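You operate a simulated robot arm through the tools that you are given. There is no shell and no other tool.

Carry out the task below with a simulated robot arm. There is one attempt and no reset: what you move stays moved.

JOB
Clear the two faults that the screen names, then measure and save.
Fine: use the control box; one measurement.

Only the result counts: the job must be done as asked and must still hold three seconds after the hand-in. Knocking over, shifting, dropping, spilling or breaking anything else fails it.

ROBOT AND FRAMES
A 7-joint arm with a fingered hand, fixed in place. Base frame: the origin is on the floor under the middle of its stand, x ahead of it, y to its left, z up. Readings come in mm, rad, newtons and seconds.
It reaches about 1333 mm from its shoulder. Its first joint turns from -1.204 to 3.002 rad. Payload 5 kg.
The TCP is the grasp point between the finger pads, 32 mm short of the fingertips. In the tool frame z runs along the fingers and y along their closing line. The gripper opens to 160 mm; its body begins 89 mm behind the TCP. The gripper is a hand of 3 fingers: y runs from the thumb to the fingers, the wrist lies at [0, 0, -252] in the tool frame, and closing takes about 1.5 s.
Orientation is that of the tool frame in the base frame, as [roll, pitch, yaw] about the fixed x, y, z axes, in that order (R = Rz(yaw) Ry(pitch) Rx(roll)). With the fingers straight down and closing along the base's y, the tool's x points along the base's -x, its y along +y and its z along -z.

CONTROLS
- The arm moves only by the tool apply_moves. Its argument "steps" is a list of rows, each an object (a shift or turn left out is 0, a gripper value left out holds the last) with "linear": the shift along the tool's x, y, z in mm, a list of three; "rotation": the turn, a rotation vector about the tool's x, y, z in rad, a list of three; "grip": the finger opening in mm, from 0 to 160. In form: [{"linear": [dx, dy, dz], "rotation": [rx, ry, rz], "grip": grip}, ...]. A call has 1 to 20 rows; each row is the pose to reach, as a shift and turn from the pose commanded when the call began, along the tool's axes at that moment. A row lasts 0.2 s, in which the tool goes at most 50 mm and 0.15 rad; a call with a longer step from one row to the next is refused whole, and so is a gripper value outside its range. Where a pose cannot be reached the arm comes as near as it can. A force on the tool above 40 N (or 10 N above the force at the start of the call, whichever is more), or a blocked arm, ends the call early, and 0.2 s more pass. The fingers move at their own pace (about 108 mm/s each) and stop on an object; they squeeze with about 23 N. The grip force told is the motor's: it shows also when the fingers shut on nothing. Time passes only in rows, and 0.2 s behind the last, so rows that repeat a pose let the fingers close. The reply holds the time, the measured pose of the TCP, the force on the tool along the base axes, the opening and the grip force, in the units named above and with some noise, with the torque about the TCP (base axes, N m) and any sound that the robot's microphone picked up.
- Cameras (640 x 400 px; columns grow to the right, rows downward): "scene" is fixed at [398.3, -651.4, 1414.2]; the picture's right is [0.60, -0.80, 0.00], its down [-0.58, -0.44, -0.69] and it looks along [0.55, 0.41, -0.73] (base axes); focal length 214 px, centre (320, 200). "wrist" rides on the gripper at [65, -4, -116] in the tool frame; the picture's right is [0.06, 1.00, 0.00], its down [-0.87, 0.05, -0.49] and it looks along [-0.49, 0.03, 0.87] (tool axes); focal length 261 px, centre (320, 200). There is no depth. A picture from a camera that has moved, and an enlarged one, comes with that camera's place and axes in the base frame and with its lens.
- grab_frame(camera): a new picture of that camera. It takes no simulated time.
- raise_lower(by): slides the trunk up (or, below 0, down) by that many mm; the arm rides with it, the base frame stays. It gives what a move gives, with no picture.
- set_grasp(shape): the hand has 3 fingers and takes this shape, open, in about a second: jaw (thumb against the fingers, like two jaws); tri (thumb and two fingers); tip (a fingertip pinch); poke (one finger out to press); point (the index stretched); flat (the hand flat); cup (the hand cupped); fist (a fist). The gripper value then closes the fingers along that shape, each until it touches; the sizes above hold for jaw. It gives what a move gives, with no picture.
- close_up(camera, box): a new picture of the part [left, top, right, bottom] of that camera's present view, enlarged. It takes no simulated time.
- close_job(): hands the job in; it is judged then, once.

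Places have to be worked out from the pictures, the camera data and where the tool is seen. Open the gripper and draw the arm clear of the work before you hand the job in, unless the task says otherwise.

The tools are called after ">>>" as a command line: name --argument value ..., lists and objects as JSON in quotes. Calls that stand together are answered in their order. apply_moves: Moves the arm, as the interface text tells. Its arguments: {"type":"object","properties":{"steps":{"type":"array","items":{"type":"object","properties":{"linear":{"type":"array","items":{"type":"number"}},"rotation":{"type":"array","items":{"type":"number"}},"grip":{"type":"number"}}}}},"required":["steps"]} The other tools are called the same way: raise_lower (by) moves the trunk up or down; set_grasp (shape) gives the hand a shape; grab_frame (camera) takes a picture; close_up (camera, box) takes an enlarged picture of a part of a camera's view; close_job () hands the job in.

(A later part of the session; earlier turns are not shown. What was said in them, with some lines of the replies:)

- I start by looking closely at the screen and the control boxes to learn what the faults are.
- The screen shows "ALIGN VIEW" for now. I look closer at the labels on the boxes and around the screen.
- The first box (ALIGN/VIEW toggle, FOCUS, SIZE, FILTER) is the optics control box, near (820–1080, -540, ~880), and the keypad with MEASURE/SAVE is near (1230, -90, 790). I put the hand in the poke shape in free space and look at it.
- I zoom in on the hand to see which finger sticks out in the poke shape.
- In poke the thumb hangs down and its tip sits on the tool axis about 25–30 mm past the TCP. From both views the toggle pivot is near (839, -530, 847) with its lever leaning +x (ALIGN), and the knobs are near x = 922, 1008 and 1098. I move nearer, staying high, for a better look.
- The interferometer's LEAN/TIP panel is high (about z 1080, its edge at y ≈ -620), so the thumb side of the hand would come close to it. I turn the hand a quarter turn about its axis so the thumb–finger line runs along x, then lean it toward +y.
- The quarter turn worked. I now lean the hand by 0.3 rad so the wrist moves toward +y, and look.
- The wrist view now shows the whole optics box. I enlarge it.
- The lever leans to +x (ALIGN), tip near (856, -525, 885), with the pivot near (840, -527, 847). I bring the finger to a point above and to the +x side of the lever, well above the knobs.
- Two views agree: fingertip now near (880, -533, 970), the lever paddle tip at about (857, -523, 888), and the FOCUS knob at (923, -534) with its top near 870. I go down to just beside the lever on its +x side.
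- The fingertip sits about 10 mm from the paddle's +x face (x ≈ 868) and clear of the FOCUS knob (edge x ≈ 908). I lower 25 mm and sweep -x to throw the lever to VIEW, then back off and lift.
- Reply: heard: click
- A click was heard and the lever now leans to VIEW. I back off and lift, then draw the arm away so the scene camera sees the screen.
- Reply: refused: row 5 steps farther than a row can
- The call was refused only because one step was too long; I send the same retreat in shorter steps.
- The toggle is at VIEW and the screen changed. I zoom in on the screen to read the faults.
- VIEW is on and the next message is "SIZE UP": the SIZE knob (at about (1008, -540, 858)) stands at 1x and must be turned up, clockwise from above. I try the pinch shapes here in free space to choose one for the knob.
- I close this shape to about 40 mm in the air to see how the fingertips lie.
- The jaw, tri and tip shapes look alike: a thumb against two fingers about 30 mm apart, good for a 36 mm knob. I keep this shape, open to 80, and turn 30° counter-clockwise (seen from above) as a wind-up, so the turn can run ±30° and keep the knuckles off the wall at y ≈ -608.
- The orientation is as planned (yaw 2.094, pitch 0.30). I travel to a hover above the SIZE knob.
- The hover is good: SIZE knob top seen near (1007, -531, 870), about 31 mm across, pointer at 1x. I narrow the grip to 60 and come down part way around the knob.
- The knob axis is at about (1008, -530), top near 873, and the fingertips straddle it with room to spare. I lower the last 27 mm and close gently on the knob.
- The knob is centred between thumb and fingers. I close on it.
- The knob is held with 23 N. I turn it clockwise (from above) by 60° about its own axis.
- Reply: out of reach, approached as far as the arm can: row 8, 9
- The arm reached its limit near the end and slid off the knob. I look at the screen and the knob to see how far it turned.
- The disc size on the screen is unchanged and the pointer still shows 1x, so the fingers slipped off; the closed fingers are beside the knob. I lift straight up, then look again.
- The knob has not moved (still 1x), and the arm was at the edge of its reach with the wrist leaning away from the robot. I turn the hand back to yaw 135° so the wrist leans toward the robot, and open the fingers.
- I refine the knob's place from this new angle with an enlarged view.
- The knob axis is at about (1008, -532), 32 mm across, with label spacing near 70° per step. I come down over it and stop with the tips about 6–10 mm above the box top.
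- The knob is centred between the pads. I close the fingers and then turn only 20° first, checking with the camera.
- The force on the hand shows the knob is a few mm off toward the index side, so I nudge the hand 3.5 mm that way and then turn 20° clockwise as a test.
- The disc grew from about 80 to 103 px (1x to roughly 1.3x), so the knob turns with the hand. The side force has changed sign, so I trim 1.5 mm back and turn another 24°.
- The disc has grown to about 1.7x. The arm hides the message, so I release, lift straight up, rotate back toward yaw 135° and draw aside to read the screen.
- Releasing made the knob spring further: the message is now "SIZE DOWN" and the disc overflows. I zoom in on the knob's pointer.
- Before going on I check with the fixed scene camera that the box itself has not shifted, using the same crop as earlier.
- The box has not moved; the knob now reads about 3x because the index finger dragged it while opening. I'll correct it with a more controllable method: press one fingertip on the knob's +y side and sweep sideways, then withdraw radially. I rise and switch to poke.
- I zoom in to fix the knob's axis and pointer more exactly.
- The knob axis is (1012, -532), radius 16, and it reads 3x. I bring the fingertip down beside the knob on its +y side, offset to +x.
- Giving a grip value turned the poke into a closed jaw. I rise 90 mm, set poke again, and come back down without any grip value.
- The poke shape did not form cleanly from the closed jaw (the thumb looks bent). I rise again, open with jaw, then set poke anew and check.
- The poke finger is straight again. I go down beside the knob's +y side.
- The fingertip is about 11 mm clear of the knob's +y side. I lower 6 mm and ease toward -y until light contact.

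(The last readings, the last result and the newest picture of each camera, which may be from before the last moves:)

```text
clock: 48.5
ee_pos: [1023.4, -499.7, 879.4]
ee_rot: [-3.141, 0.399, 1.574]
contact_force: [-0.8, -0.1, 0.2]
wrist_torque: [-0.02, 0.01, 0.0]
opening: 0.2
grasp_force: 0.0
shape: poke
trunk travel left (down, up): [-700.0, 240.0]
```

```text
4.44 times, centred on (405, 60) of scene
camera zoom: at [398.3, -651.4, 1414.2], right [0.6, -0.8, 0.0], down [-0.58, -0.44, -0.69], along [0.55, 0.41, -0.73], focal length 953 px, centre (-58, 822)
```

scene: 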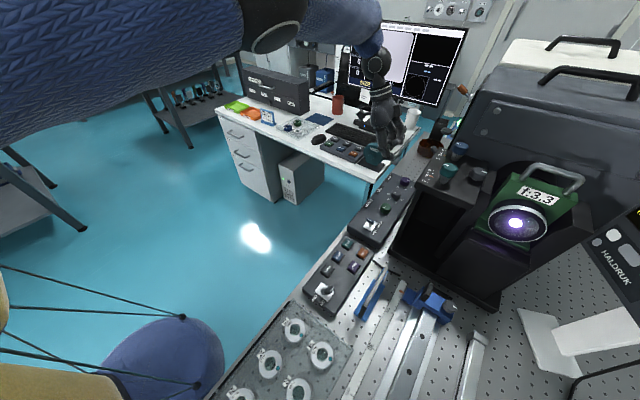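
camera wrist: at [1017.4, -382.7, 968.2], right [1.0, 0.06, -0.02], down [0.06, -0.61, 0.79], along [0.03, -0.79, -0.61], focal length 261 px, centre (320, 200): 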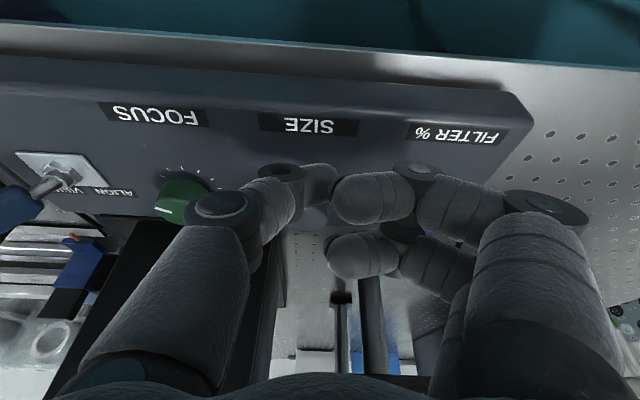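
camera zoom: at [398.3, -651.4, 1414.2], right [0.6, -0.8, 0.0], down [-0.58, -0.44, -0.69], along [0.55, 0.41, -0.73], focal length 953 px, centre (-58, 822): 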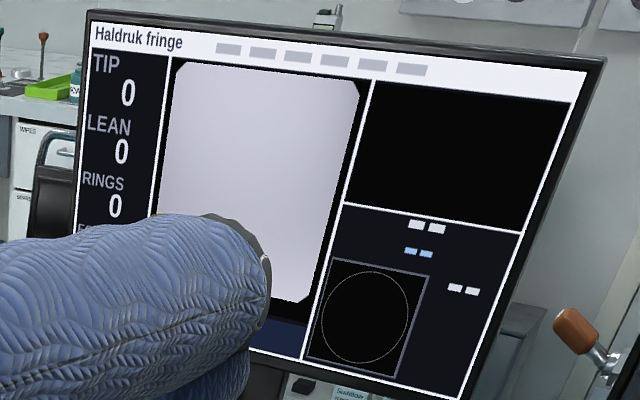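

No contact yet. I ease 5 mm further.

>>> apply_moves --steps '[{"linear": [-1.4, -1, 0.6]}, {"linear": [-2.8, -2, 1.2]}, {"linear": [-4.1, -2, 1.8]}, {"linear": [-4.6, -2, 2.0]}]'

>>> close_up --camera "scene" --box '[360, 150, 430, 220]'

```text
clock: 49.5
ee_pos: [1021.1, -503.1, 879.4]
ee_rot: [-3.14, 0.399, 1.574]
contact_force: [0.5, 3.3, -0.8]
wrist_torque: [0.09, -0.03, 0.01]
opening: 0.0
grasp_force: 0.0
shape: poke
trunk travel left (down, up): [-700.0, 240.0]
```

```text
5.71 times, centred on (395, 185) of scene
camera zoom: at [398.3, -651.4, 1414.2], right [0.6, -0.8, 0.0], down [-0.58, -0.44, -0.69], along [0.55, 0.41, -0.73], focal length 1226 px, centre (-109, 286)
```

zoom: 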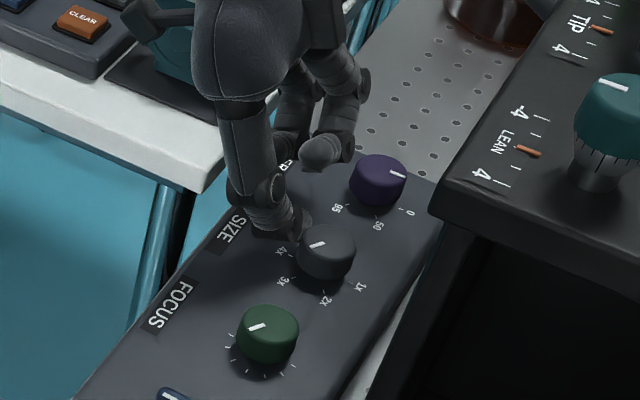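

Light contact (3 N). I sweep 8 mm toward -x, which should turn the knob counter-clockwise (size down), and look.

>>> apply_moves --steps '[{"linear": [-0.5, -2, 0.2]}, {"linear": [-0.5, -4, 0.2]}, {"linear": [-0.5, -6, 0.2]}, {"linear": [-0.5, -8, 0.2]}, {"linear": [-0.5, -8, 0.2]}]'

>>> close_up --camera "scene" --box '[360, 150, 430, 220]'

>>> close_up --camera "scene" --box '[340, 15, 470, 105]'

```text
clock: 50.7
ee_pos: [1013.8, -502.8, 879.1]
ee_rot: [-3.141, 0.398, 1.577]
contact_force: [3.0, 12.5, 2.1]
wrist_torque: [0.29, -0.06, 0.09]
opening: 0.0
grasp_force: 0.1
shape: poke
trunk travel left (down, up): [-700.0, 240.0]
```

```text
5.71 times, centred on (395, 185) of scene
camera zoom: at [398.3, -651.4, 1414.2], right [0.6, -0.8, 0.0], down [-0.58, -0.44, -0.69], along [0.55, 0.41, -0.73], focal length 1226 px, centre (-109, 286)
```

zoom: 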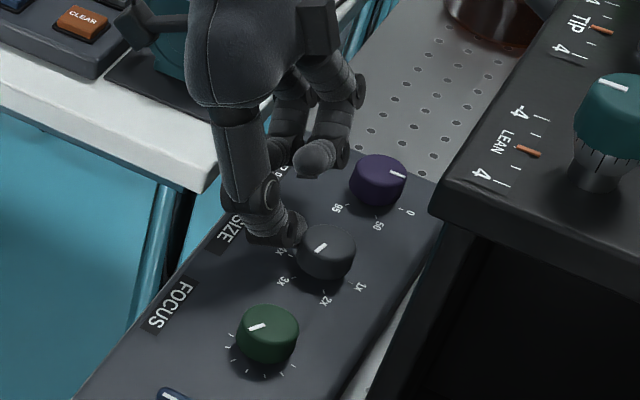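

```text
4.44 times, centred on (405, 60) of scene
camera zoom: at [398.3, -651.4, 1414.2], right [0.6, -0.8, 0.0], down [-0.58, -0.44, -0.69], along [0.55, 0.41, -0.73], focal length 953 px, centre (-58, 822)
```

zoom: 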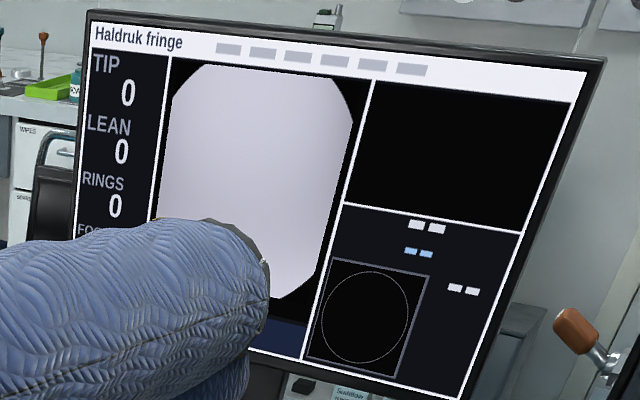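

It works: the disc is shrinking under a 12 N contact. I continue the sweep another 9 mm, following the knob's curve slightly.

>>> apply_moves --steps '[{"linear": [0, -2, 0]}, {"linear": [-0.2, -4, 0.1]}, {"linear": [-0.6, -6, 0.25]}, {"linear": [-1.2, -8, 0.5]}, {"linear": [-1.5, -9, 0.6]}, {"linear": [-1.5, -9, 0.6]}]'

>>> close_up --camera "scene" --box '[360, 150, 430, 220]'

>>> close_up --camera "scene" --box '[340, 15, 470, 105]'

```text
clock: 52.1
ee_pos: [1001.4, -505.5, 881.0]
ee_rot: [-3.141, 0.401, 1.573]
contact_force: [-17.4, 17.0, 4.9]
wrist_torque: [0.37, 0.46, -0.33]
opening: 0.0
grasp_force: 0.0
shape: poke
trunk travel left (down, up): [-700.0, 240.0]
```

```text
5.71 times, centred on (395, 185) of scene
camera zoom: at [398.3, -651.4, 1414.2], right [0.6, -0.8, 0.0], down [-0.58, -0.44, -0.69], along [0.55, 0.41, -0.73], focal length 1226 px, centre (-109, 286)
```

zoom: 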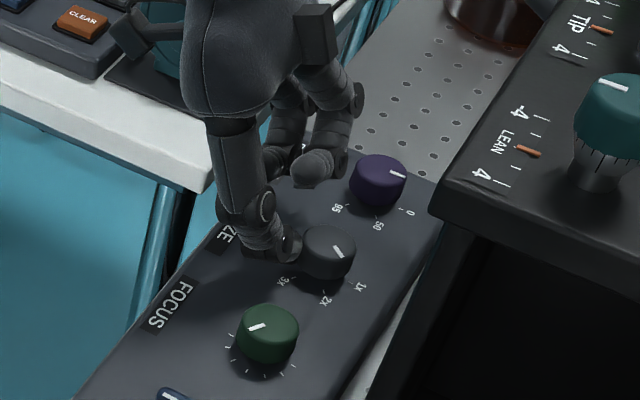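

```text
4.44 times, centred on (405, 60) of scene
camera zoom: at [398.3, -651.4, 1414.2], right [0.6, -0.8, 0.0], down [-0.58, -0.44, -0.69], along [0.55, 0.41, -0.73], focal length 953 px, centre (-58, 822)
```

zoom: 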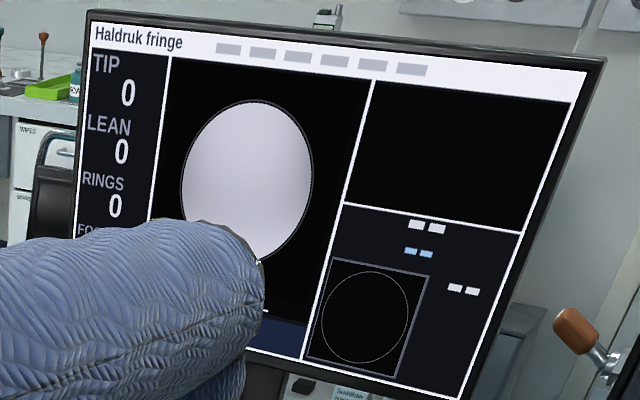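

The disc is now about 1.66x wide. I withdraw radially from the knob, then lift to see the message.

>>> apply_moves --steps '[{"linear": [3, -1.5, -1.3]}, {"linear": [7, -3.5, -3]}, {"linear": [13, -6, -5.5]}, {"linear": [18, -8, -8]}, {"linear": [3, -8, -45]}, {"linear": [-12, -8, -85]}, {"linear": [0, -20, -125]}, {"linear": [0, -20, -125]}]'

>>> close_up --camera "scene" --box '[340, 15, 470, 105]'

>>> close_up --camera "wrist" --box '[240, 40, 400, 160]'

```text
clock: 53.9
ee_pos: [985.4, -457.3, 991.8]
ee_rot: [-3.141, 0.4, 1.574]
contact_force: [0.8, 0.4, -0.4]
wrist_torque: [-0.02, -0.03, -0.03]
opening: 0.1
grasp_force: 0.1
shape: poke
trunk travel left (down, up): [-700.0, 240.0]
```

```text
4.44 times, centred on (405, 60) of scene
camera zoom: at [398.3, -651.4, 1414.2], right [0.6, -0.8, 0.0], down [-0.58, -0.44, -0.69], along [0.55, 0.41, -0.73], focal length 953 px, centre (-58, 822)
```

zoom: 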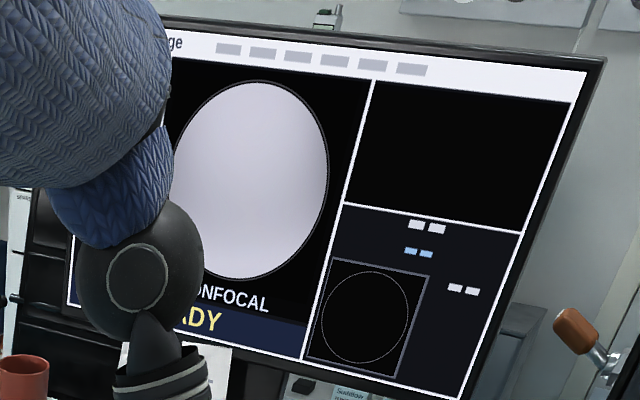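

```text
3.33 times, centred on (320, 100) of wrist
camera zoom: at [981.9, -353.2, 1072.3], right [1.0, 0.06, -0.03], down [0.06, -0.61, 0.79], along [0.03, -0.79, -0.61], focal length 869 px, centre (320, 533)
```

zoom: 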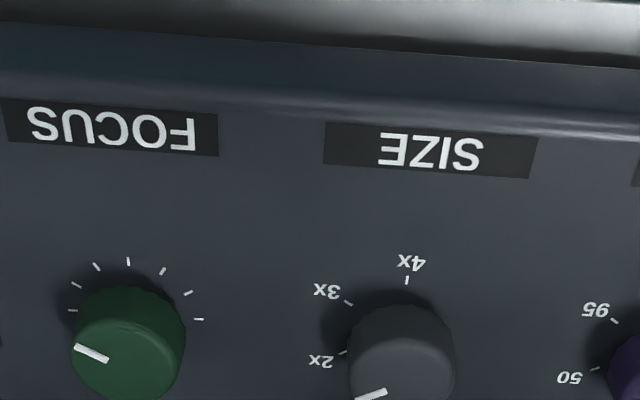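

The message now ends in "…ADY" and the disc is about 1.9x: READY. I draw the arm back to read the whole screen.

>>> apply_moves --steps '[{"linear": [22, -7, -28]}, {"linear": [44, -14, -57]}, {"linear": [66, -21, -85]}, {"linear": [88, -28, -114]}, {"linear": [110, -35, -142]}, {"linear": [110, -35, -142]}]'

>>> grab_frame --camera "scene"

>>> close_up --camera "scene" --box '[340, 15, 470, 105]'

```text
clock: 55.3
ee_pos: [948.8, -303.0, 1081.4]
ee_rot: [-3.141, 0.397, 1.575]
contact_force: [-0.1, -0.1, -0.4]
wrist_torque: [0.02, 0.01, -0.02]
opening: 0.2
grasp_force: 0.0
shape: poke
trunk travel left (down, up): [-700.0, 240.0]
```

```text
taken
```

scene: 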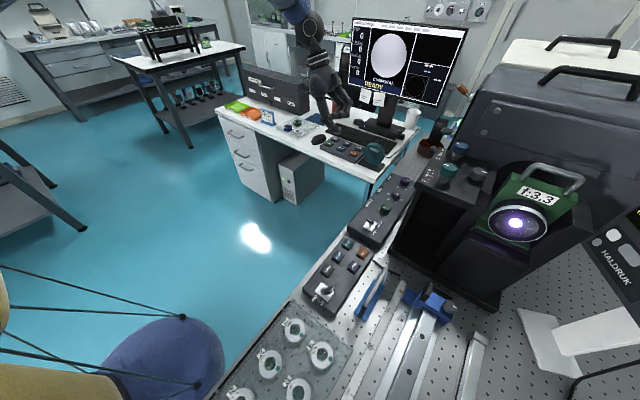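

```text
4.44 times, centred on (405, 60) of scene
camera zoom: at [398.3, -651.4, 1414.2], right [0.6, -0.8, 0.0], down [-0.58, -0.44, -0.69], along [0.55, 0.41, -0.73], focal length 953 px, centre (-58, 822)
```

zoom: 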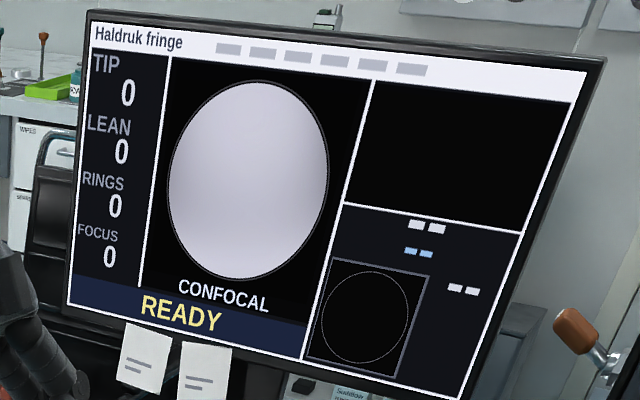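

The screen reads READY with both faults cleared. Now I turn the hand to face the desk (yaw 180°, wrist leaning back toward the robot) for pressing MEASURE and SAVE.

>>> apply_moves --steps '[{"rotation": [-0.0551, 0, -0.1314]}, {"rotation": [-0.1102, 0, -0.2628]}, {"rotation": [-0.1653, 0, -0.3942]}, {"rotation": [-0.2204, 0, -0.5256]}, {"rotation": [-0.2755, 0, -0.657]}, {"rotation": [-0.3306, 0, -0.7884]}, {"rotation": [-0.3857, 0, -0.9198]}, {"rotation": [-0.4408, 0, -1.0512]}, {"rotation": [-0.4959, 0, -1.1826]}, {"rotation": [-0.551, 0, -1.314]}, {"rotation": [-0.6061, 0, -1.4454]}, {"rotation": [-0.6061, 0, -1.4454]}]'

>>> apply_moves --steps '[{"rotation": [0, -0.14, 0]}, {"rotation": [0, -0.28, 0]}, {"rotation": [0, -0.28, 0]}]'

>>> grab_frame --camera "wrist"

>>> grab_frame --camera "scene"

```text
clock: 57.9
ee_pos: [948.8, -301.7, 1082.5]
ee_rot: [-3.139, 0.397, -3.138]
contact_force: [0.1, 0.3, -0.2]
wrist_torque: [-0.06, 0.0, -0.01]
opening: 0.0
grasp_force: 0.0
shape: poke
trunk travel left (down, up): [-700.0, 240.0]
```

```text
clock: 58.7
ee_pos: [948.4, -303.0, 1081.5]
ee_rot: [-3.139, 0.678, -3.137]
contact_force: [-0.5, -0.3, 0.4]
wrist_torque: [-0.02, 0.0, -0.01]
opening: 0.0
grasp_force: 0.1
shape: poke
trunk travel left (down, up): [-700.0, 240.0]
```

```text
taken
camera wrist: at [826.4, -306.6, 1130.8], right [-0.05, 1.0, -0.04], down [0.37, 0.06, 0.93], along [0.93, 0.03, -0.37], focal length 261 px, centre (320, 200)
```

wrist: 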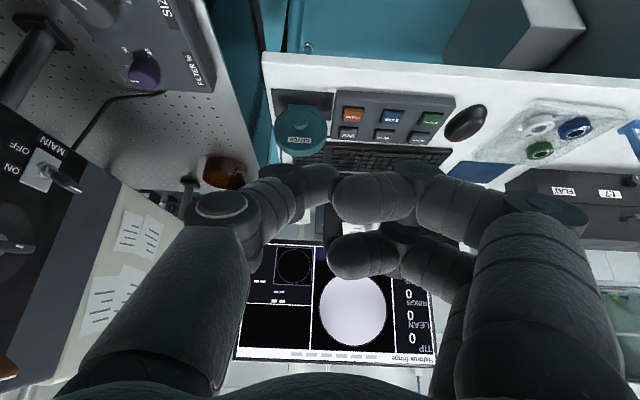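

```text
taken
```

scene: 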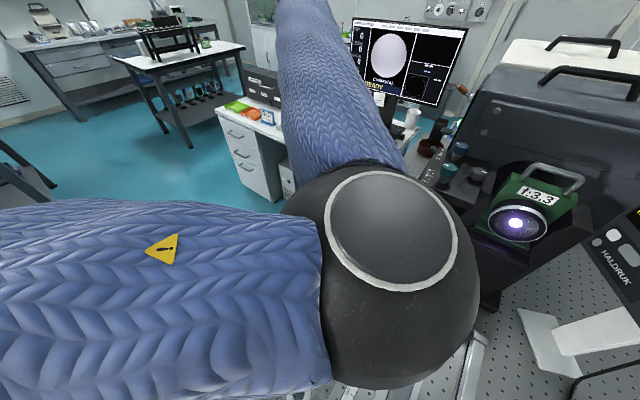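

The wrist view shows the keypad with CLEAR, SAVE, MEASURE in the near row; I place MEASURE at about (1232, -84, 788) and SAVE at (1230, -160, 788). I check the labels closely before going there.

>>> close_up --camera "wrist" --box '[260, 80, 480, 180]'

```text
2.91 times, centred on (370, 130) of wrist
camera zoom: at [826.4, -306.6, 1130.8], right [-0.05, 1.0, -0.04], down [0.37, 0.06, 0.93], along [0.93, 0.03, -0.37], focal length 758 px, centre (174, 404)
```

zoom: 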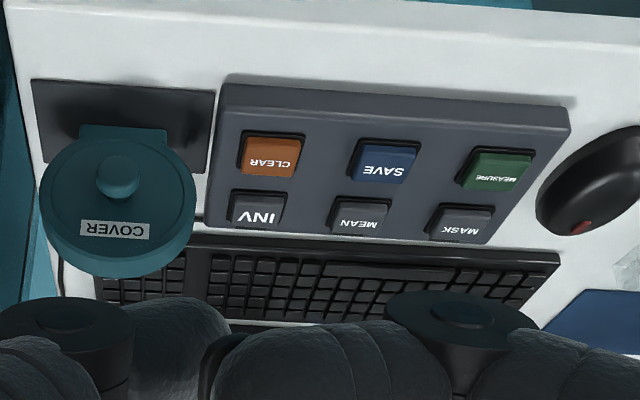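

MEASURE and SAVE are confirmed at about (1228–1231, -84) and (1228–1231, -161). I move to a hover above MEASURE.

>>> apply_moves --steps '[{"linear": [-9, 24, 35]}, {"linear": [-18, 48, 71]}, {"linear": [-27, 73, 107]}, {"linear": [-36, 97, 142]}, {"linear": [-45, 121, 178]}, {"linear": [-54, 145, 213]}, {"linear": [-63, 170, 249]}, {"linear": [-72, 194, 284]}, {"linear": [-81.5, 218, 318]}, {"linear": [-81.5, 218, 318]}]'

>>> grab_frame --camera "wrist"

>>> grab_frame --camera "scene"

```text
clock: 60.9
ee_pos: [1211.3, -82.8, 886.0]
ee_rot: [-3.138, 0.677, -3.139]
contact_force: [0.1, -0.5, 0.6]
wrist_torque: [0.0, 0.0, 0.02]
opening: 0.0
grasp_force: 0.1
shape: poke
trunk travel left (down, up): [-700.0, 240.0]
```

```text
taken
camera wrist: at [1089.3, -86.8, 935.4], right [-0.05, 1.0, -0.04], down [0.37, 0.06, 0.93], along [0.93, 0.03, -0.37], focal length 261 px, centre (320, 200)
```

wrist: 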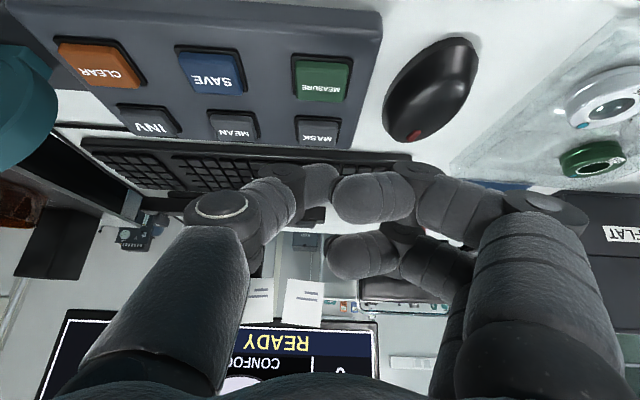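

```text
taken
```

scene: 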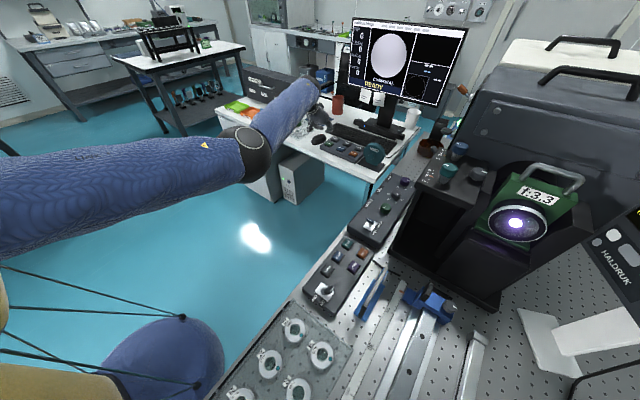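

Both views put the MEASURE button top at (1226, -85, 790). I lower the fingertip to about 10 mm above it.

>>> apply_moves --steps '[{"linear": [12, -0.7, 16]}, {"linear": [24, -1.5, 32]}, {"linear": [36.3, -2.2, 47.8]}, {"linear": [36.3, -2.2, 47.8]}]'

>>> grab_frame --camera "wrist"

>>> close_up --camera "scene" --box '[290, 90, 410, 190]'

```text
clock: 61.9
ee_pos: [1212.3, -86.4, 826.6]
ee_rot: [-3.139, 0.678, -3.138]
contact_force: [0.1, 0.6, -0.1]
wrist_torque: [0.03, 0.0, -0.01]
opening: 0.1
grasp_force: 0.1
shape: poke
trunk travel left (down, up): [-700.0, 240.0]
```

```text
taken
camera wrist: at [1089.4, -91.3, 874.6], right [-0.05, 1.0, -0.04], down [0.37, 0.06, 0.93], along [0.93, 0.03, -0.37], focal length 261 px, centre (320, 200)
```

wrist: 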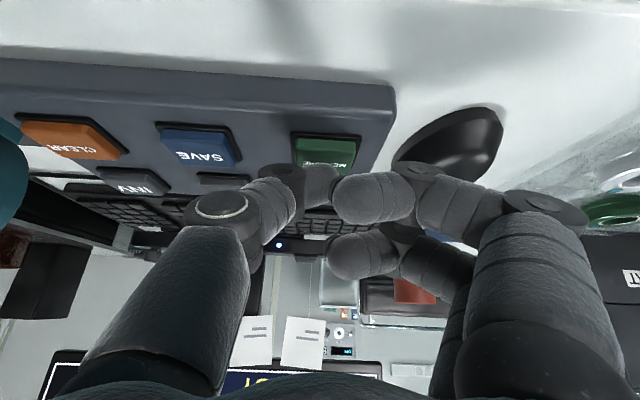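

```text
4.00 times, centred on (350, 140) of scene
camera zoom: at [398.3, -651.4, 1414.2], right [0.6, -0.8, 0.0], down [-0.58, -0.44, -0.69], along [0.55, 0.41, -0.73], focal length 858 px, centre (200, 440)
```

zoom: 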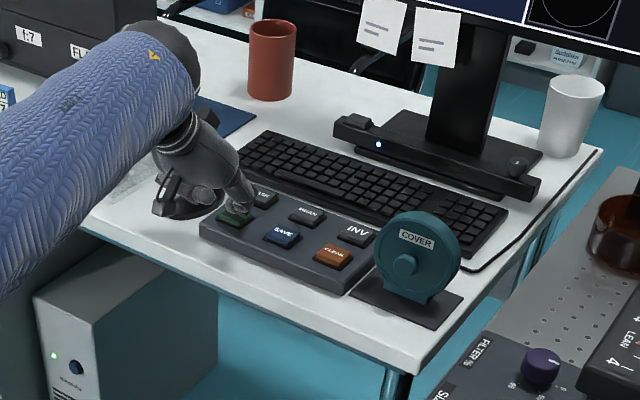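

The fingertip is over MEASURE. To keep the curled fingers well clear of the mouse I shift 10 mm toward -y (still on the button), then lower slowly.

>>> apply_moves --steps '[{"linear": [0, -5, 0]}, {"linear": [0, -9.6, 0]}, {"linear": [2.5, -9.6, 3.1]}, {"linear": [5, -9.6, 6.2]}, {"linear": [7.5, -9.6, 9.35]}, {"linear": [7.5, -9.6, 9.35]}]'

>>> grab_frame --camera "wrist"

>>> close_up --camera "scene" --box '[310, 110, 380, 170]'

```text
clock: 63.3
ee_pos: [1213.0, -95.3, 816.8]
ee_rot: [-3.141, 0.679, -3.14]
contact_force: [5.8, -3.1, 19.9]
wrist_torque: [0.01, -0.49, -0.1]
opening: 0.1
grasp_force: 0.2
shape: poke
trunk travel left (down, up): [-700.0, 240.0]
heard: click
```

```text
taken
camera wrist: at [1090.3, -100.5, 865.1], right [-0.05, 1.0, -0.04], down [0.37, 0.06, 0.93], along [0.93, 0.03, -0.37], focal length 261 px, centre (320, 200)
```

wrist: 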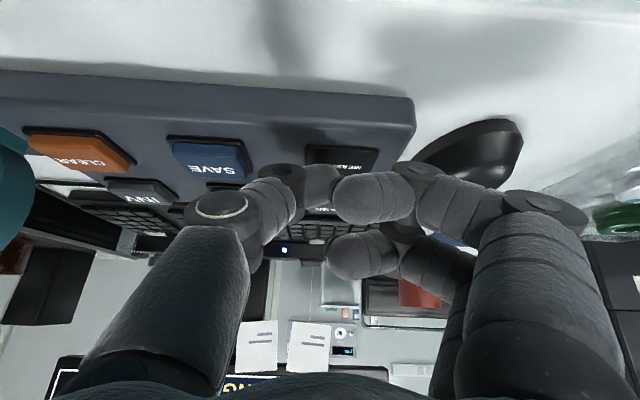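

```text
6.67 times, centred on (345, 140) of scene
camera zoom: at [398.3, -651.4, 1414.2], right [0.6, -0.8, 0.0], down [-0.58, -0.44, -0.69], along [0.55, 0.41, -0.73], focal length 1430 px, centre (153, 600)
```

zoom: 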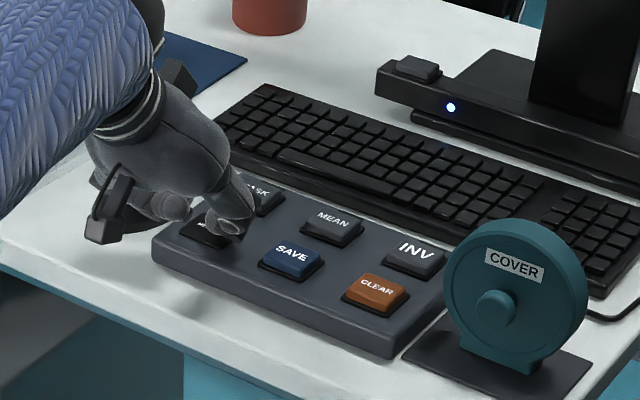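

A click: MEASURE went in once and the screen text now ends in "…NG" (measuring). I lift straight up right away and look at the screen.

>>> apply_moves --steps '[{"linear": [-6.3, 0, -7.8]}, {"linear": [-18.8, 0, -23.4]}, {"linear": [-37.6, 0, -46.7]}, {"linear": [-37.6, 0, -46.7]}]'

>>> close_up --camera "scene" --box '[340, 15, 470, 105]'

>>> close_up --camera "scene" --box '[310, 110, 380, 170]'

```text
clock: 64.3
ee_pos: [1211.8, -96.2, 872.8]
ee_rot: [-3.138, 0.674, -3.138]
contact_force: [-0.4, 0.3, 0.7]
wrist_torque: [-0.02, 0.03, -0.02]
opening: 0.0
grasp_force: 0.0
shape: poke
trunk travel left (down, up): [-700.0, 240.0]
```

```text
4.44 times, centred on (405, 60) of scene
camera zoom: at [398.3, -651.4, 1414.2], right [0.6, -0.8, 0.0], down [-0.58, -0.44, -0.69], along [0.55, 0.41, -0.73], focal length 953 px, centre (-58, 822)
```

zoom: 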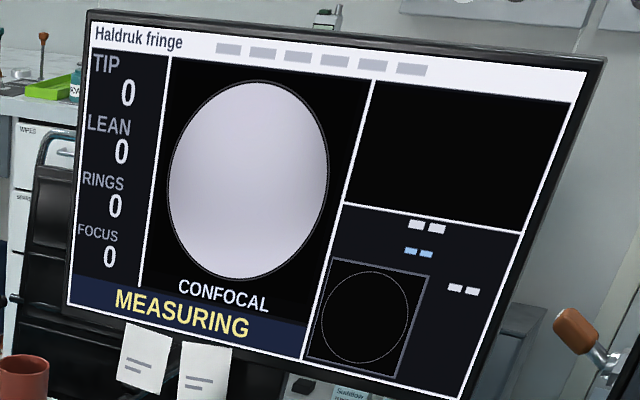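

```text
6.67 times, centred on (345, 140) of scene
camera zoom: at [398.3, -651.4, 1414.2], right [0.6, -0.8, 0.0], down [-0.58, -0.44, -0.69], along [0.55, 0.41, -0.73], focal length 1430 px, centre (153, 600)
```

zoom: 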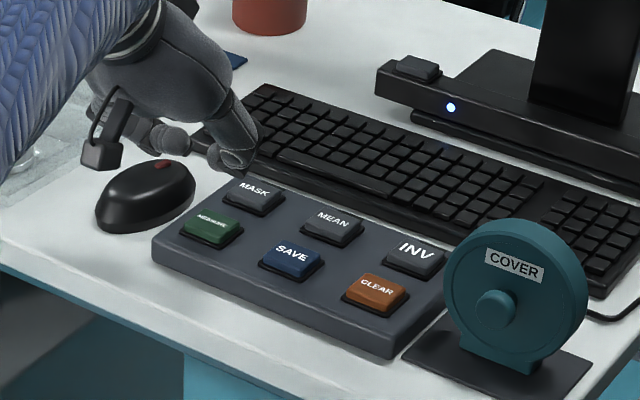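

It reads MEASURING. I hold still for a few seconds and look again.

>>> apply_moves --steps '[{"linear": [0, 0, 0]}, {"linear": [0, 0, 0]}, {"linear": [0, 0, 0]}, {"linear": [0, 0, 0]}, {"linear": [0, 0, 0]}, {"linear": [0, 0, 0]}, {"linear": [0, 0, 0]}, {"linear": [0, 0, 0]}, {"linear": [0, 0, 0]}, {"linear": [0, 0, 0]}, {"linear": [0, 0, 0]}, {"linear": [0, 0, 0]}, {"linear": [0, 0, 0]}, {"linear": [0, 0, 0]}, {"linear": [0, 0, 0]}, {"linear": [0, 0, 0]}, {"linear": [0, 0, 0]}, {"linear": [0, 0, 0]}, {"linear": [0, 0, 0]}, {"linear": [0, 0, 0]}]'

>>> close_up --camera "scene" --box '[340, 15, 470, 105]'

```text
clock: 68.5
ee_pos: [1213.2, -95.9, 873.8]
ee_rot: [-3.139, 0.677, -3.138]
contact_force: [-0.1, -0.3, 0.3]
wrist_torque: [-0.02, 0.0, -0.02]
opening: 0.0
grasp_force: 0.1
shape: poke
trunk travel left (down, up): [-700.0, 240.0]
```

```text
4.44 times, centred on (405, 60) of scene
camera zoom: at [398.3, -651.4, 1414.2], right [0.6, -0.8, 0.0], down [-0.58, -0.44, -0.69], along [0.55, 0.41, -0.73], focal length 953 px, centre (-58, 822)
```

zoom: 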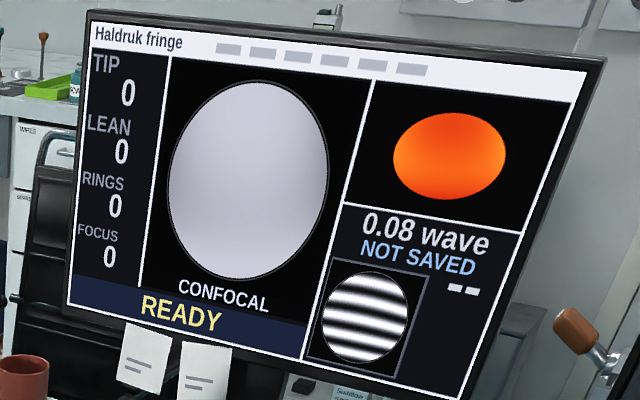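

The measurement is done: "0.08 wave, NOT SAVED". I move over SAVE, 70 mm to -y, and lower to just above it.

>>> apply_moves --steps '[{"linear": [0, -34, 0]}, {"linear": [0, -68, 0]}, {"linear": [14, -68, 17.5]}, {"linear": [28.2, -68, 35]}, {"linear": [28.2, -68, 35]}]'

>>> grab_frame --camera "wrist"

>>> close_up --camera "scene" --box '[310, 110, 380, 170]'

```text
clock: 69.7
ee_pos: [1214.0, -161.0, 827.6]
ee_rot: [-3.139, 0.678, -3.139]
contact_force: [0.6, -0.4, -0.2]
wrist_torque: [0.03, -0.04, 0.0]
opening: 0.0
grasp_force: 0.0
shape: poke
trunk travel left (down, up): [-700.0, 240.0]
```

```text
taken
camera wrist: at [1091.4, -166.5, 877.5], right [-0.05, 1.0, -0.04], down [0.37, 0.06, 0.93], along [0.93, 0.03, -0.37], focal length 261 px, centre (320, 200)
```

wrist: 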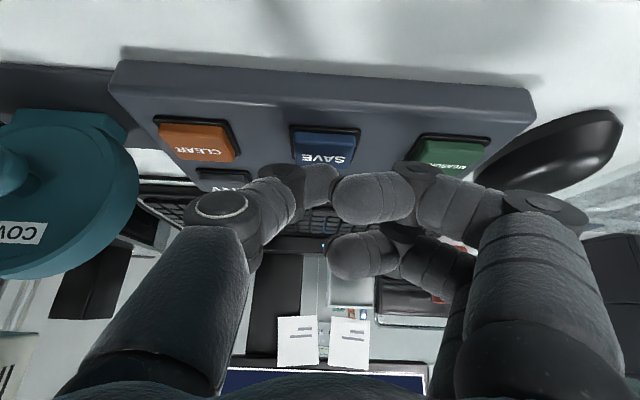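

```text
6.67 times, centred on (345, 140) of scene
camera zoom: at [398.3, -651.4, 1414.2], right [0.6, -0.8, 0.0], down [-0.58, -0.44, -0.69], along [0.55, 0.41, -0.73], focal length 1430 px, centre (153, 600)
```

zoom: 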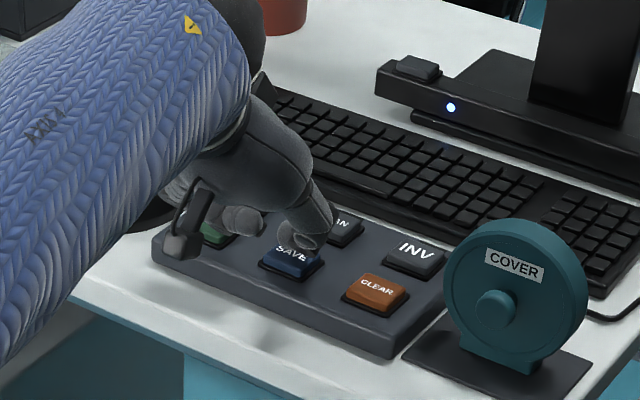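

The curled index joint hangs close over the MEASURE button and must not press it a second time. I lift 20 mm, roll the hand 20° about the finger so the curled fingers rise, shift 6 mm to -y, and check.

>>> apply_moves --steps '[{"linear": [-12.5, -3, -15.6]}, {"linear": [-12.5, -6, -15.6], "rotation": [0, 0, 0.12]}, {"linear": [-12.5, -6, -15.6], "rotation": [0, 0, 0.24]}, {"linear": [-12.5, -6, -15.6], "rotation": [0, 0, 0.35]}, {"linear": [-12.5, -6, -15.6], "rotation": [0, 0, 0.35]}]'

>>> grab_frame --camera "wrist"

>>> close_up --camera "scene" --box '[310, 110, 380, 170]'

```text
clock: 70.9
ee_pos: [1213.6, -169.2, 849.5]
ee_rot: [2.875, 0.632, 2.705]
contact_force: [0.5, 0.4, -0.3]
wrist_torque: [0.01, -0.04, -0.01]
opening: 0.4
grasp_force: 0.0
shape: poke
trunk travel left (down, up): [-700.0, 240.0]
```

```text
taken
camera wrist: at [1092.9, -151.3, 898.6], right [0.22, 0.96, 0.18], down [0.34, -0.24, 0.91], along [0.91, -0.14, -0.38], focal length 261 px, centre (320, 200)
```

wrist: 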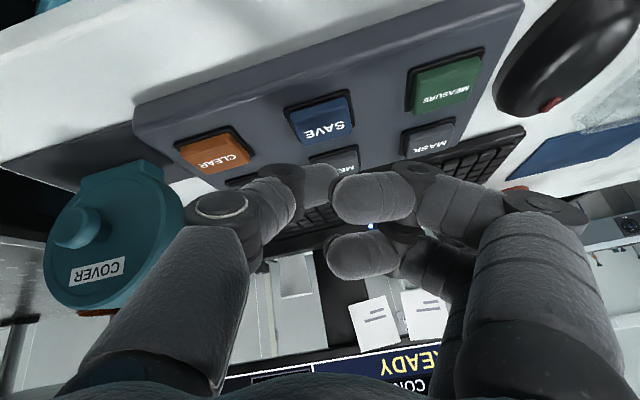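

```text
6.67 times, centred on (345, 140) of scene
camera zoom: at [398.3, -651.4, 1414.2], right [0.6, -0.8, 0.0], down [-0.58, -0.44, -0.69], along [0.55, 0.41, -0.73], focal length 1430 px, centre (153, 600)
```

zoom: 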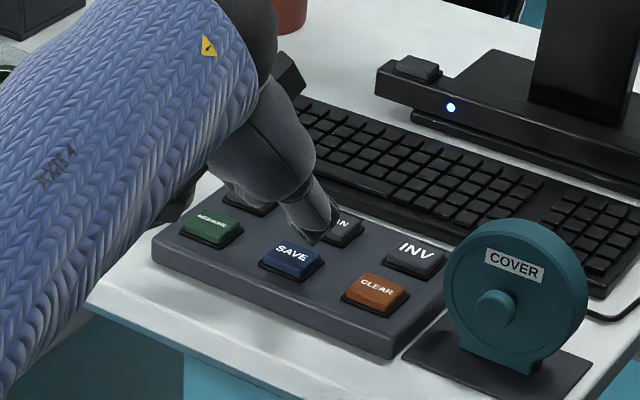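

Now MEASURE is clear and the fingertip is over SAVE. I press straight down.

>>> apply_moves --steps '[{"linear": [8.8, -3.2, 11.7]}, {"linear": [14.1, -5.1, 18.7]}, {"linear": [17.1, -6.2, 22.6]}, {"linear": [19.1, -6.9, 25.3]}, {"linear": [20.6, -7.5, 27.3]}, {"linear": [20.6, -7.5, 27.3]}]'

>>> close_up --camera "scene" --box '[310, 110, 380, 170]'

>>> close_up --camera "scene" --box '[340, 15, 470, 105]'

```text
clock: 72.3
ee_pos: [1213.2, -171.1, 817.2]
ee_rot: [2.874, 0.635, 2.704]
contact_force: [3.6, -3.0, 13.6]
wrist_torque: [0.01, -0.36, -0.09]
opening: 0.0
grasp_force: 0.0
shape: poke
trunk travel left (down, up): [-700.0, 240.0]
heard: click
```

```text
6.67 times, centred on (345, 140) of scene
camera zoom: at [398.3, -651.4, 1414.2], right [0.6, -0.8, 0.0], down [-0.58, -0.44, -0.69], along [0.55, 0.41, -0.73], focal length 1430 px, centre (153, 600)
```

zoom: 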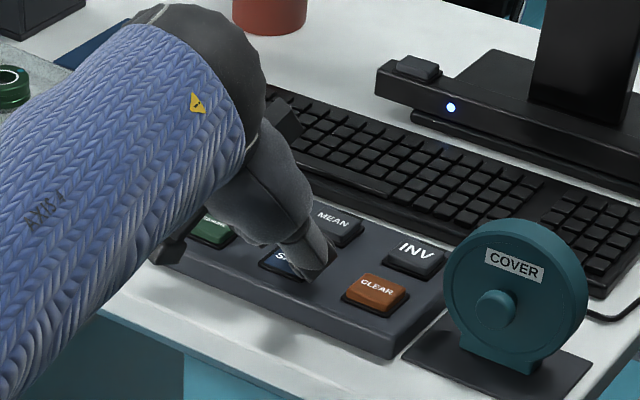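

```text
4.44 times, centred on (405, 60) of scene
camera zoom: at [398.3, -651.4, 1414.2], right [0.6, -0.8, 0.0], down [-0.58, -0.44, -0.69], along [0.55, 0.41, -0.73], focal length 953 px, centre (-58, 822)
```

zoom: 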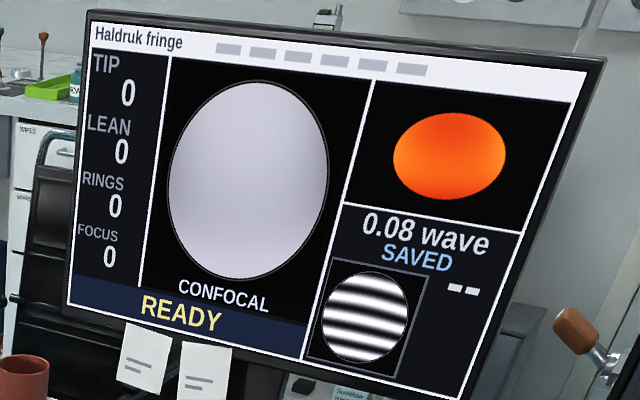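

SAVED is shown with 0.08 wave and READY. I lift straight up off SAVE and draw the arm back clear of the desk.

>>> apply_moves --steps '[{"linear": [-11.8, 4.3, -15.6]}, {"linear": [-29.4, 10.7, -39]}, {"linear": [-47.1, 17.1, -62.3]}, {"linear": [-24, 15, -98]}, {"linear": [-1, 13, -134]}, {"linear": [22, 11, -170]}, {"linear": [45, 9, -206]}, {"linear": [68, 7, -242]}, {"linear": [68, 7, -242]}]'

>>> grab_frame --camera "scene"

>>> grab_frame --camera "wrist"

```text
clock: 74.3
ee_pos: [1014.1, -142.1, 962.4]
ee_rot: [2.875, 0.63, 2.705]
contact_force: [0.4, -0.8, 0.2]
wrist_torque: [0.02, 0.03, 0.02]
opening: 0.0
grasp_force: 0.0
shape: poke
trunk travel left (down, up): [-700.0, 240.0]
```

```text
taken
```

scene: 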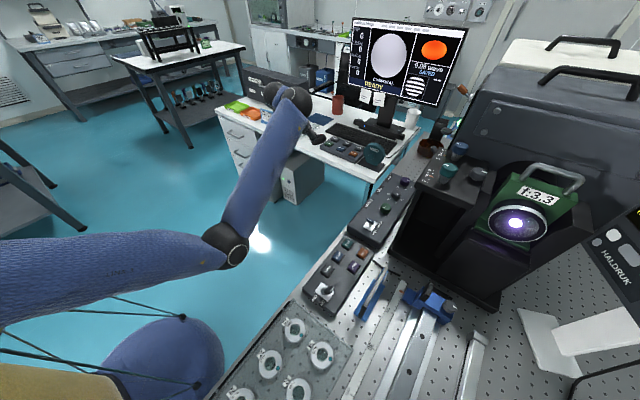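

```text
taken
camera wrist: at [894.0, -123.3, 1013.7], right [0.22, 0.96, 0.18], down [0.34, -0.25, 0.91], along [0.91, -0.14, -0.38], focal length 261 px, centre (320, 200)
```

wrist: 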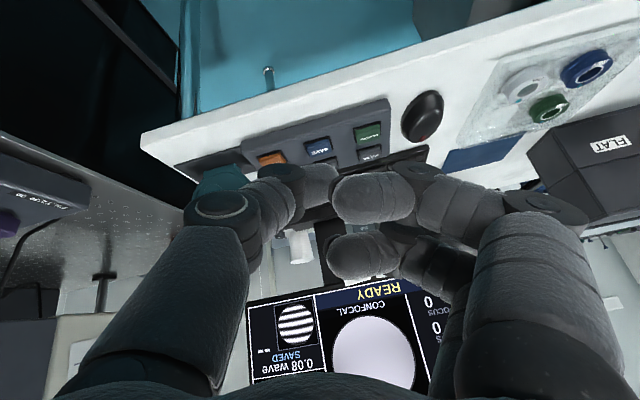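

All looks in order. I draw back further, open the hand, and check the screen and the boxes one last time.

>>> apply_moves --steps '[{"linear": [19, 1, -38]}, {"linear": [38, 2, -76]}, {"linear": [57, 3, -114]}, {"linear": [76, 4, -152]}, {"linear": [95, 5, -190]}, {"linear": [114, 6, -229]}, {"linear": [133, 7, -267]}, {"linear": [152, 9, -305]}, {"linear": [152, 9, -305]}]'

>>> set_grasp --shape "jaw"

>>> grab_frame --camera "scene"

>>> close_up --camera "scene" --box '[340, 15, 470, 105]'

>>> close_up --camera "scene" --box '[350, 170, 420, 245]'

>>> close_up --camera "scene" --box '[220, 90, 460, 200]'

```text
clock: 76.3
ee_pos: [779.1, -96.4, 1075.4]
ee_rot: [2.876, 0.629, 2.705]
contact_force: [0.2, -0.5, -0.2]
wrist_torque: [0.02, 0.01, 0.03]
opening: 0.2
grasp_force: 0.1
shape: poke
out of reach, approached as far as the arm can: row 7, 8, 9
trunk travel left (down, up): [-700.0, 240.0]
```

```text
clock: 77.2
ee_pos: [780.6, -95.8, 1076.0]
ee_rot: [2.874, 0.63, 2.707]
contact_force: [-0.6, -0.7, -0.4]
wrist_torque: [0.01, 0.0, -0.01]
opening: 160.0
grasp_force: 0.0
shape: jaw
trunk travel left (down, up): [-700.0, 240.0]
```

```text
taken
```

scene: 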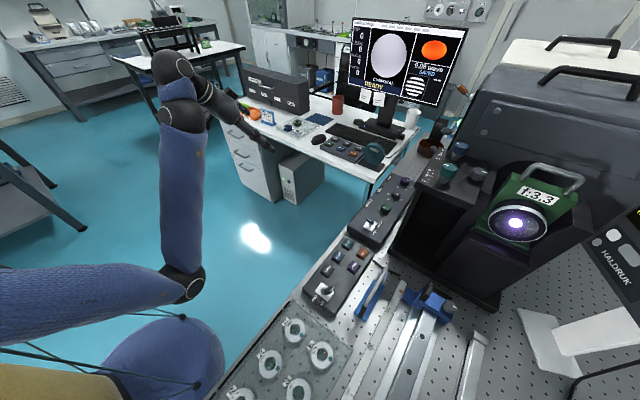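

```text
4.44 times, centred on (405, 60) of scene
camera zoom: at [398.3, -651.4, 1414.2], right [0.6, -0.8, 0.0], down [-0.58, -0.44, -0.69], along [0.55, 0.41, -0.73], focal length 953 px, centre (-58, 822)
```

zoom: 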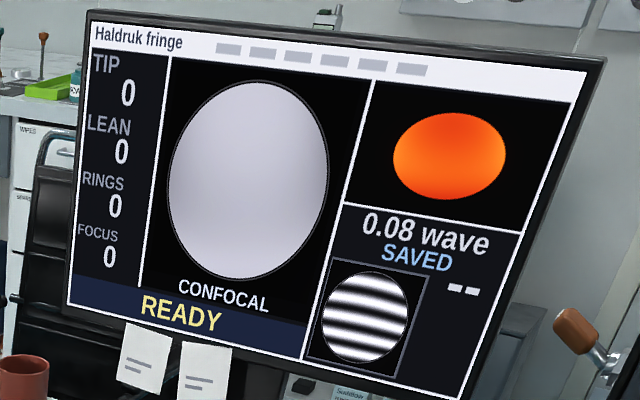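

```text
5.33 times, centred on (385, 208) of scene
camera zoom: at [398.3, -651.4, 1414.2], right [0.6, -0.8, 0.0], down [-0.58, -0.44, -0.69], along [0.55, 0.41, -0.73], focal length 1144 px, centre (-27, 160)
```

zoom: 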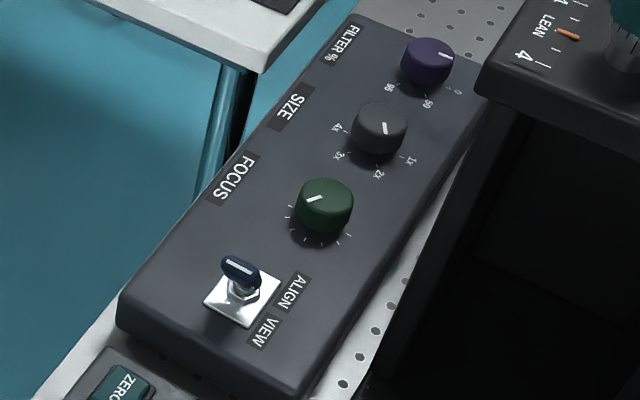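

```text
2.67 times, centred on (340, 145) of scene
camera zoom: at [398.3, -651.4, 1414.2], right [0.6, -0.8, 0.0], down [-0.58, -0.44, -0.69], along [0.55, 0.41, -0.73], focal length 572 px, centre (267, 347)
```

zoom: 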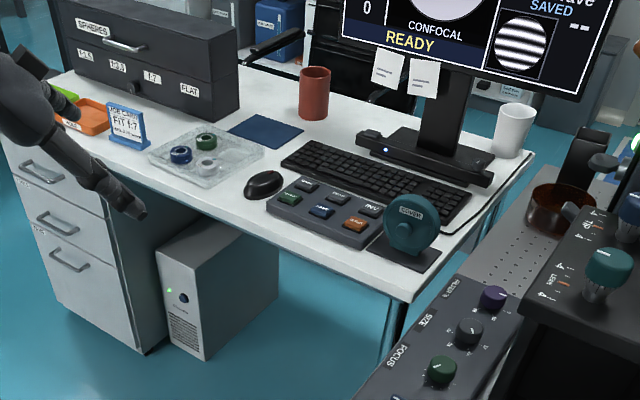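

The screen shows READY and 0.08 wave SAVED. The mouse, keypad, cover, boxes and other knobs are where they were. The hand is open and clear of the work, so I hand the job in.

>>> close_job

```text
The job is handed in.
```

I cleared both faults, took one measurement and saved it, then handed the job in. The last screen check before the hand-in showed READY and "0.08 wave, SAVED".

- **ALIGN VIEW:** I flipped the toggle on the control box from ALIGN to VIEW.
- **SIZE UP:** I turned the SIZE knob up from 1x. On the first try it was dragged to about 3x and the screen asked for SIZE DOWN. I brought it back to about 2x, and the screen then read READY.
- **Measure and save:** I pressed MEASURE once and SAVE once, and each gave one click. The screen went from "NOT SAVED" to "SAVED".

In the last pictures the control box, the other knobs, the keypad, mouse and cover had not visibly moved. The hand is open and the arm is clear of the work.
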